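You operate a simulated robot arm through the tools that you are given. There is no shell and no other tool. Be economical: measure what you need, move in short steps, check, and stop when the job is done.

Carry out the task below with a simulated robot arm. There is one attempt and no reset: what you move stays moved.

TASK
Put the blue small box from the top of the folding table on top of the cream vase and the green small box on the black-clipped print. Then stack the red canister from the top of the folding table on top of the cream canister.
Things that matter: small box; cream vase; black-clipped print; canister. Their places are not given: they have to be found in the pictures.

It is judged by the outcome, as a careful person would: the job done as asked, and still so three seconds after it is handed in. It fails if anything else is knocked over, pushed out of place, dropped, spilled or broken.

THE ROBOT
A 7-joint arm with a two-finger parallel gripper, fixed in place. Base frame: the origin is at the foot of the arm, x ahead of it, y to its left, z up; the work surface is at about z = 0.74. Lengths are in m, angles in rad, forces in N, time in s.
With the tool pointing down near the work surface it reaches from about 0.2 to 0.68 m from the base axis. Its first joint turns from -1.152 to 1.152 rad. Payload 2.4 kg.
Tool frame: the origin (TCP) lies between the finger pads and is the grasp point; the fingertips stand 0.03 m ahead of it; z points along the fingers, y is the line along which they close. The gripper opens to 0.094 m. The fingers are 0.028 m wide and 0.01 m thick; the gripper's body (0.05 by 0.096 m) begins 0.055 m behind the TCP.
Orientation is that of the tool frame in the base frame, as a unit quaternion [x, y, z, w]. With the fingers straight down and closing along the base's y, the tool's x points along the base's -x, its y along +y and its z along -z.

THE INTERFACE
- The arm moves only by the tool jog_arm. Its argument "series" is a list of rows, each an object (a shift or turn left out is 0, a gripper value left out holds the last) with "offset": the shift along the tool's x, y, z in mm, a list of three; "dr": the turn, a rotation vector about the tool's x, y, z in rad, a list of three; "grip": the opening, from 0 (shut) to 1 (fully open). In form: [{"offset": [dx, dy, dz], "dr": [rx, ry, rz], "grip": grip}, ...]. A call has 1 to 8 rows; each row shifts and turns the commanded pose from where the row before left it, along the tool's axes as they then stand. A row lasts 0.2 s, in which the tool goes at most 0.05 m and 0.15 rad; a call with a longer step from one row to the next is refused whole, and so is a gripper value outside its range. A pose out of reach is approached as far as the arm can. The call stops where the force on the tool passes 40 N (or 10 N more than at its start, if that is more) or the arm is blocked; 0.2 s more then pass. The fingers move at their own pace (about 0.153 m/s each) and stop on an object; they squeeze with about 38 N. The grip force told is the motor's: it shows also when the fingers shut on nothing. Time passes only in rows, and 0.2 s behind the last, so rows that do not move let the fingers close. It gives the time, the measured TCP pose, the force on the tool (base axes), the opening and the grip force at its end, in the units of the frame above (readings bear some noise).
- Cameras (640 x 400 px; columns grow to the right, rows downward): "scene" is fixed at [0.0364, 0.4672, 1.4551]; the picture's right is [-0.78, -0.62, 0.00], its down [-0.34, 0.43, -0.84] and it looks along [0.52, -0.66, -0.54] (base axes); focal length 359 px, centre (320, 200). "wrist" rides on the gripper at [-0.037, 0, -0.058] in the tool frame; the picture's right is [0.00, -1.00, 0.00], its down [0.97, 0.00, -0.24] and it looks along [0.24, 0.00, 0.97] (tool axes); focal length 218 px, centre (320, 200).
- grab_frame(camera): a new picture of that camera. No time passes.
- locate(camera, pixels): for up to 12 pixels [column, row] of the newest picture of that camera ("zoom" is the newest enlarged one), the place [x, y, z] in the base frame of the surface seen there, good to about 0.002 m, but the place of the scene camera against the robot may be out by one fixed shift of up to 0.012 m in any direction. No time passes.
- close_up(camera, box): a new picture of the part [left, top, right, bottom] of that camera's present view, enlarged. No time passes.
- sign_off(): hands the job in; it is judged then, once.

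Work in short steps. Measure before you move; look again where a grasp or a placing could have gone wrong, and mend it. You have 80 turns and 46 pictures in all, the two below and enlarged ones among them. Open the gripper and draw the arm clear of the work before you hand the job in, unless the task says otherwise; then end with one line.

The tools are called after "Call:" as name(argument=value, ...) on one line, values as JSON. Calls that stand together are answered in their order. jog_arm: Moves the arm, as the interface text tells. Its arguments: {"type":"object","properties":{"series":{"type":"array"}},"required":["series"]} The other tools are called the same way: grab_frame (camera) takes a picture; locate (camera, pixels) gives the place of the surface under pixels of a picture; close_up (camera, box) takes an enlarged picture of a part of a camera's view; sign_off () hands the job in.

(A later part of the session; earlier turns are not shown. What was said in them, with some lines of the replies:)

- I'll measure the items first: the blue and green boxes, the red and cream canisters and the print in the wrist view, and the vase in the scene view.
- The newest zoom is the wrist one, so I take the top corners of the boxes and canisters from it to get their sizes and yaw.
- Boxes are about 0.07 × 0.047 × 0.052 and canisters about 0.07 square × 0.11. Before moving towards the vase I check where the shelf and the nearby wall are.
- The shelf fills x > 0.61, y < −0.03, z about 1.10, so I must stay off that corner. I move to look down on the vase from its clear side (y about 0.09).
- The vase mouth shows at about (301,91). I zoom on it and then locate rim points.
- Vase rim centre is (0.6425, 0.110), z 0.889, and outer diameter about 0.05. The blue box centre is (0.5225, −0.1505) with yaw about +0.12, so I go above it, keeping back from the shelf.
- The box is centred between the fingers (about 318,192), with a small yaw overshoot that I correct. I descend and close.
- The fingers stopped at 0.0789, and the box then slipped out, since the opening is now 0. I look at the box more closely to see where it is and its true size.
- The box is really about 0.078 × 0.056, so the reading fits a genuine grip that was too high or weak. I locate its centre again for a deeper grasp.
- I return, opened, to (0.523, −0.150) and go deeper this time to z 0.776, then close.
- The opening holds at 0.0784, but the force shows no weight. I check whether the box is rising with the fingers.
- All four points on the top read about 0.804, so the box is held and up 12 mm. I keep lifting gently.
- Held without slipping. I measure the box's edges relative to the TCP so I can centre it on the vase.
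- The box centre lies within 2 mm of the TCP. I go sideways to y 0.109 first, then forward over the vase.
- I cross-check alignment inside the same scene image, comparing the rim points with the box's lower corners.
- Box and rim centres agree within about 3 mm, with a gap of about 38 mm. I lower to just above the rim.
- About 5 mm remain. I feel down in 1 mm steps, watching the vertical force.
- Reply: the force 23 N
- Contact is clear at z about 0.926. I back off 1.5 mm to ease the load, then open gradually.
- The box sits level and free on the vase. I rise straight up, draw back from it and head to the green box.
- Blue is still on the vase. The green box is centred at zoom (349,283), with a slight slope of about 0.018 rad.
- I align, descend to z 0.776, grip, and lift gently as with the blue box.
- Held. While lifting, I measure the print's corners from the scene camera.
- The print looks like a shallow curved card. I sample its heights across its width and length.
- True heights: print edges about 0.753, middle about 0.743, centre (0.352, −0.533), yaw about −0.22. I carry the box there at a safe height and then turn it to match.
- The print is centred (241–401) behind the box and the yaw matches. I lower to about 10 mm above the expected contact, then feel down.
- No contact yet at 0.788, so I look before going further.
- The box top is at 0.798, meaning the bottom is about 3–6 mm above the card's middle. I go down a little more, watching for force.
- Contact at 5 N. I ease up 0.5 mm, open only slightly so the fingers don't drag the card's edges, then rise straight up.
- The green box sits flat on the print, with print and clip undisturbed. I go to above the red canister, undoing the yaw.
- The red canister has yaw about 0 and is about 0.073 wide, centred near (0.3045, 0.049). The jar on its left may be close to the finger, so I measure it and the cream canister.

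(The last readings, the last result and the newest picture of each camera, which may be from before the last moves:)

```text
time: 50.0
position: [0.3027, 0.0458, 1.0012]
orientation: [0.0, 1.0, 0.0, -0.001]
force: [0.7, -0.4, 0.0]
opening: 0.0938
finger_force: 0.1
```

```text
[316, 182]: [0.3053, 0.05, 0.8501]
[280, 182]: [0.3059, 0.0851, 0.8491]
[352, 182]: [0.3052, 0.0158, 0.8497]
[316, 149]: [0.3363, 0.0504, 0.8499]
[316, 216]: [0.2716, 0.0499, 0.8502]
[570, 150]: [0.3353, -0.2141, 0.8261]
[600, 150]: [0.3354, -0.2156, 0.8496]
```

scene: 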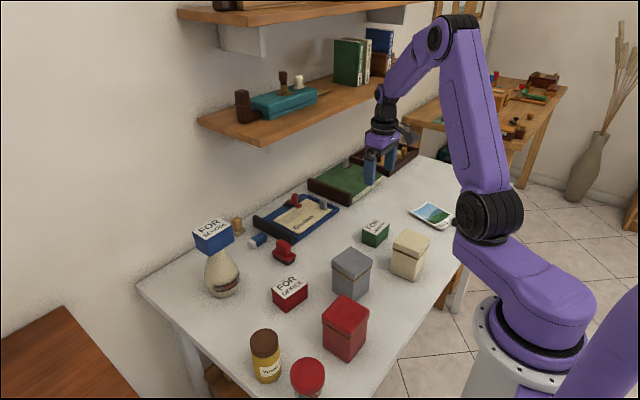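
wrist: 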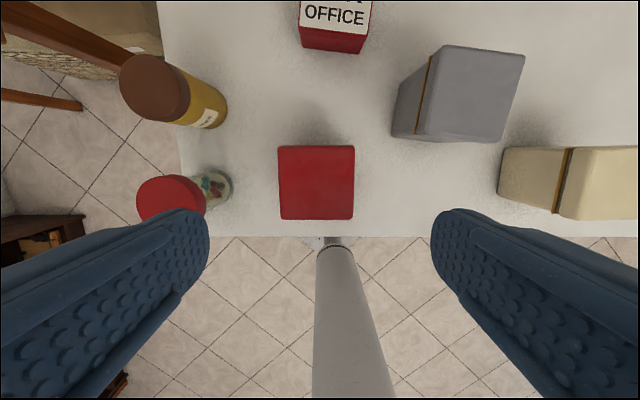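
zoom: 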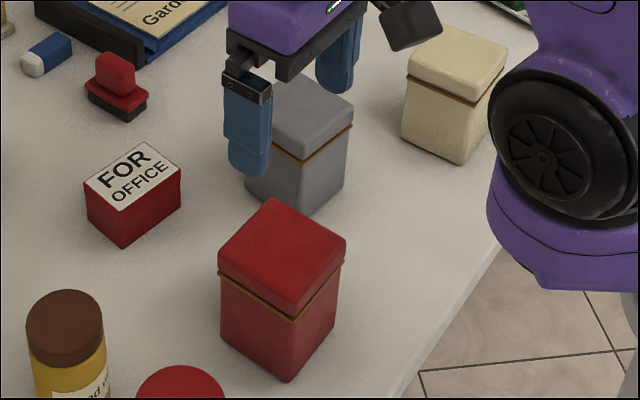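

Red centre is (0.304, 0.050), and the jars are well clear. I descend to z 0.805, leaving the palm 10 mm above the lid, grip and lift slightly.

Call:
jog_arm(series=[{"offset": [-1.5, 4.2, 30]}, {"offset": [0, 0, 40]}, {"offset": [0, 0, 40]}, {"offset": [0, 0, 40]}, {"offset": [0, 0, 30]}, {"offset": [0, 0, 16]}, {"offset": [0, 0, 0]}])

Call:
jog_arm(series=[{"grip": 0}, {"grip": 0}, {"grip": 0}, {"offset": [0, 0, -3]}, {"offset": [0, 0, -4]}, {"offset": [0, 0, -4]}, {"offset": [0, 0, -4]}])

Call:
close_up(camera="scene", box=[280, 250, 408, 370])

```text
time: 51.6
position: [0.3032, 0.0479, 0.8057]
orientation: [0.0, 1.0, 0.0, 0.0]
force: [-0.8, -0.4, 0.1]
opening: 0.094
finger_force: 0.0
```

```text
time: 53.2
position: [0.3029, 0.0492, 0.8196]
orientation: [-0.001, 1.0, 0.001, 0.0]
force: [-0.3, 0.6, -2.6]
opening: 0.0789
finger_force: 38.7
```

```text
3.33 times, centred on (344, 310) of scene
```

zoom: 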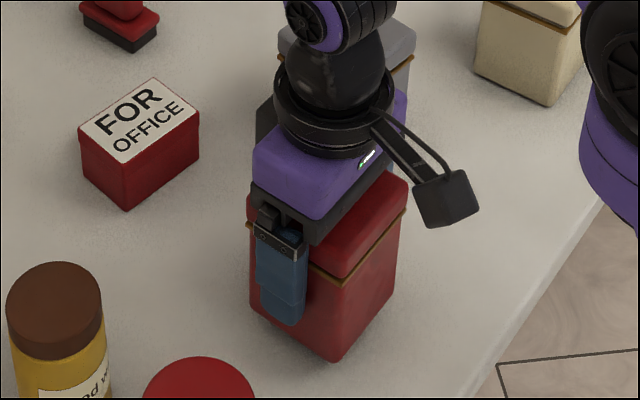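

The reading shows −2.6 N of weight at opening 0.0789, so it's held. I lift gently to z about 0.96, above the other canisters.

Call:
jog_arm(series=[{"offset": [0, 0, -8]}, {"offset": [0, 0, -16]}, {"offset": [0, 0, -22]}, {"offset": [0, 0, -26]}, {"offset": [0, 0, -26]}, {"offset": [0, 0, -24]}, {"offset": [0, 0, -14]}, {"offset": [0, 0, -5]}])

Call:
grab_frame(camera="scene")

Call:
grab_frame(camera="wrist")

```text
time: 55.0
position: [0.3036, 0.0495, 0.9622]
orientation: [-0.001, 1.0, -0.001, 0.0]
force: [0.3, 0.3, -1.4]
opening: 0.0788
finger_force: 37.8
```

```text
11 pictures are left
```

scene: 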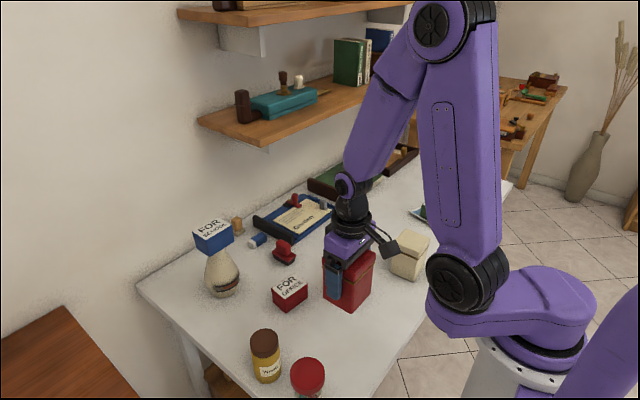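

```text
10 pictures are left
```

wrist: 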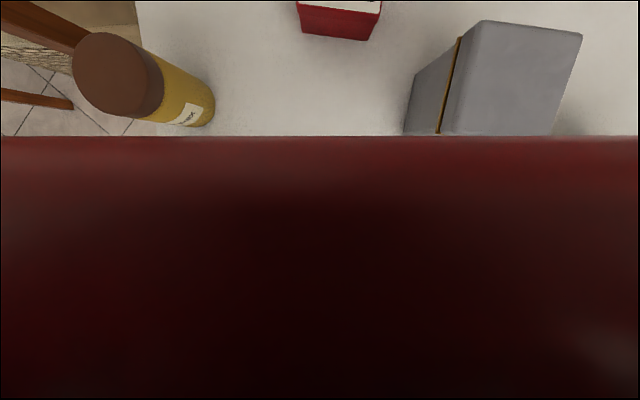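

The canister is up and clear. Its centre matches the TCP, so I carry it sideways to above the cream canister at (0.303, −0.249).

Call:
jog_arm(series=[{"offset": [0, -15, 0]}, {"offset": [0, -35, 0]}, {"offset": [0, -48, 0]}, {"offset": [0, -48, 0]}, {"offset": [0, -48, 0]}, {"offset": [0, -48, 0]}, {"offset": [0, -36.5, 0]}, {"offset": [0, -20, 0]}])

Call:
jog_arm(series=[{"offset": [0, 0, 10]}, {"offset": [0, 0, 10]}, {"offset": [0, 0, 0]}])

Call:
close_up(camera="scene", box=[350, 180, 478, 290])

```text
time: 56.8
position: [0.3048, -0.251, 0.96]
orientation: [-0.001, 1.0, 0.0, 0.0]
force: [-0.2, -0.7, -2.2]
opening: 0.0789
finger_force: 37.9
```

```text
time: 57.6
position: [0.3038, -0.2492, 0.9406]
orientation: [-0.001, 1.0, -0.001, 0.0]
force: [-0.2, -0.1, -1.5]
opening: 0.0786
finger_force: 37.8
```

```text
3.64 times, centred on (414, 235) of scene
```

zoom: 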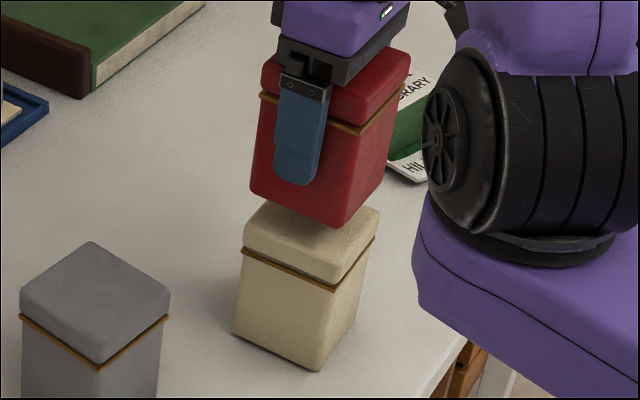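

I compare the red canister's lower corners with the cream's upper edges within the same image.

Call:
locate(camera="zoom", pixels=[[255, 185], [340, 218], [350, 215], [380, 165], [290, 200], [248, 240], [330, 272], [345, 270], [373, 242], [290, 258], [290, 265], [360, 270]])

```text
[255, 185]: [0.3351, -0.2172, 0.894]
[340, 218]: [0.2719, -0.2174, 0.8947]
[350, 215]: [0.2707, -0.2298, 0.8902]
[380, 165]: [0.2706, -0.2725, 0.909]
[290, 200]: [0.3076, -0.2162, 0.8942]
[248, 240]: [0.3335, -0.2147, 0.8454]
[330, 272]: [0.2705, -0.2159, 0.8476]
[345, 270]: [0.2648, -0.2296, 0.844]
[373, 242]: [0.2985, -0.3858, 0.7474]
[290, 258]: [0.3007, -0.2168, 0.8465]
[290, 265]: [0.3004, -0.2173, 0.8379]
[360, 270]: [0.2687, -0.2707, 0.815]
```

Faces agree within 2 mm. I shift 2 mm back in x, lower to just above the expected contact (TCP about 0.915), then feel down.

Call:
jog_arm(series=[{"offset": [2, 0, 6]}, {"offset": [0, 0, 8]}, {"offset": [0, 0, 5]}, {"offset": [0, 0, 2]}, {"offset": [0, 0, 0]}])

Call:
jog_arm(series=[{"offset": [0, 0, 1.5]}, {"offset": [0, 0, 0]}])

Call:
jog_arm(series=[{"offset": [0, 0, 1]}, {"offset": [0, 0, 0]}])

```text
time: 58.8
position: [0.3028, -0.2496, 0.9198]
orientation: [-0.001, 1.0, 0.0, 0.0]
force: [0.0, 0.4, -1.9]
opening: 0.0789
finger_force: 37.8
```

```text
time: 59.4
position: [0.3023, -0.2502, 0.9189]
orientation: [-0.001, 1.0, 0.001, -0.001]
force: [0.3, 0.2, -1.4]
opening: 0.0789
finger_force: 38.0
```

```text
time: 60.0
position: [0.3014, -0.2497, 0.9173]
orientation: [0.0, 1.0, 0.0, 0.0]
force: [-1.1, 0.0, -1.5]
opening: 0.0789
finger_force: 38.0
```

Call:
jog_arm(series=[{"offset": [0, 0, 1]}, {"offset": [0, 0, 0]}])

Call:
jog_arm(series=[{"offset": [0, 0, 0.8]}, {"offset": [0, 0, 0]}])

```text
time: 60.6
position: [0.3027, -0.2504, 0.9145]
orientation: [-0.001, 1.0, 0.0, 0.0]
force: [-0.5, 0.0, -1.7]
opening: 0.0788
finger_force: 38.2
```

```text
time: 61.2
position: [0.3013, -0.2491, 0.9166]
orientation: [-0.001, 1.0, -0.001, 0.0]
force: [-0.8, 1.4, 4.8]
opening: 0.0789
finger_force: 38.2
```

Contact at about +5 N. I open gradually and rise a little.

Call:
jog_arm(series=[{"offset": [0, 0, -0.3]}, {"grip": 0.86}, {"grip": 0.9}, {"grip": 0.95}, {"grip": 1}, {"grip": 1}])

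Call:
close_up(camera="scene", box=[350, 180, 478, 290])

```text
time: 62.6
position: [0.3018, -0.2507, 0.9161]
orientation: [-0.001, 1.0, -0.001, 0.0]
force: [0.4, 0.3, 0.1]
opening: 0.0938
finger_force: 0.0
```

```text
3.64 times, centred on (414, 235) of scene
```

zoom: 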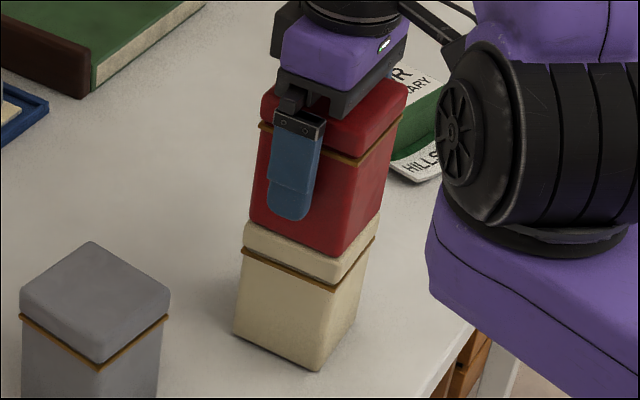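

The stack is aligned. I raise the open gripper straight up and clear, then take a final look.

Call:
jog_arm(series=[{"offset": [0, 0, -8]}, {"offset": [0, 0, -20]}, {"offset": [0, 0, -30]}, {"offset": [0, 0, -40]}, {"offset": [0, 0, -45]}, {"offset": [0, 0, -45]}, {"offset": [0, 0, -30]}, {"offset": [0, 0, 0]}])

Call:
grab_frame(camera="scene")

Call:
grab_frame(camera="wrist")

```text
time: 64.4
position: [0.3022, -0.2496, 1.1345]
orientation: [-0.001, 1.0, 0.0, 0.0]
force: [-0.5, 0.1, -0.6]
opening: 0.0941
finger_force: 0.1
```

```text
7 pictures are left
```

scene: 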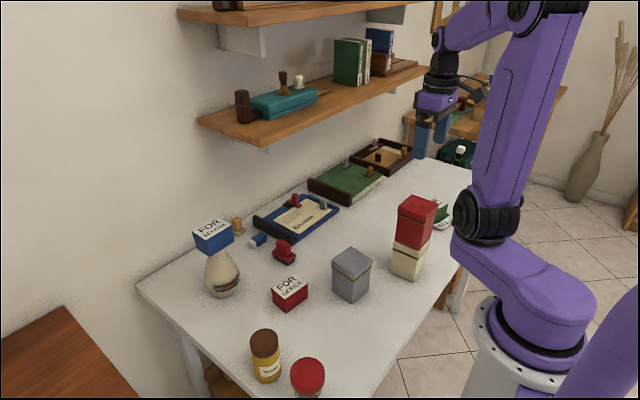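

```text
6 pictures are left
```

wrist: 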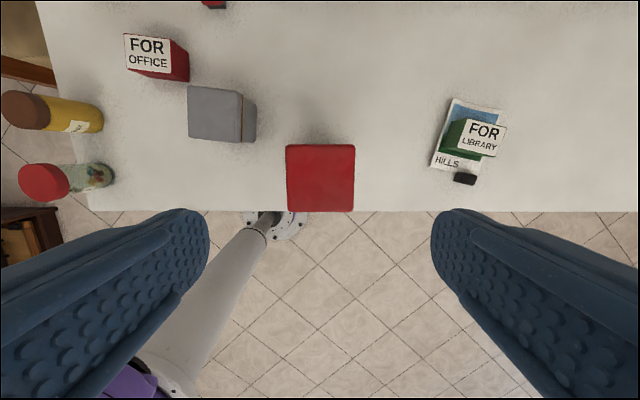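

All three placements are standing, nothing else has moved, and the gripper is open and clear.

Call:
sign_off()

```text
The job is handed in.
```

The job is handed in: the blue box is on the cream vase, the green box is on the black-clipped print, and the red canister is stacked on the cream canister.
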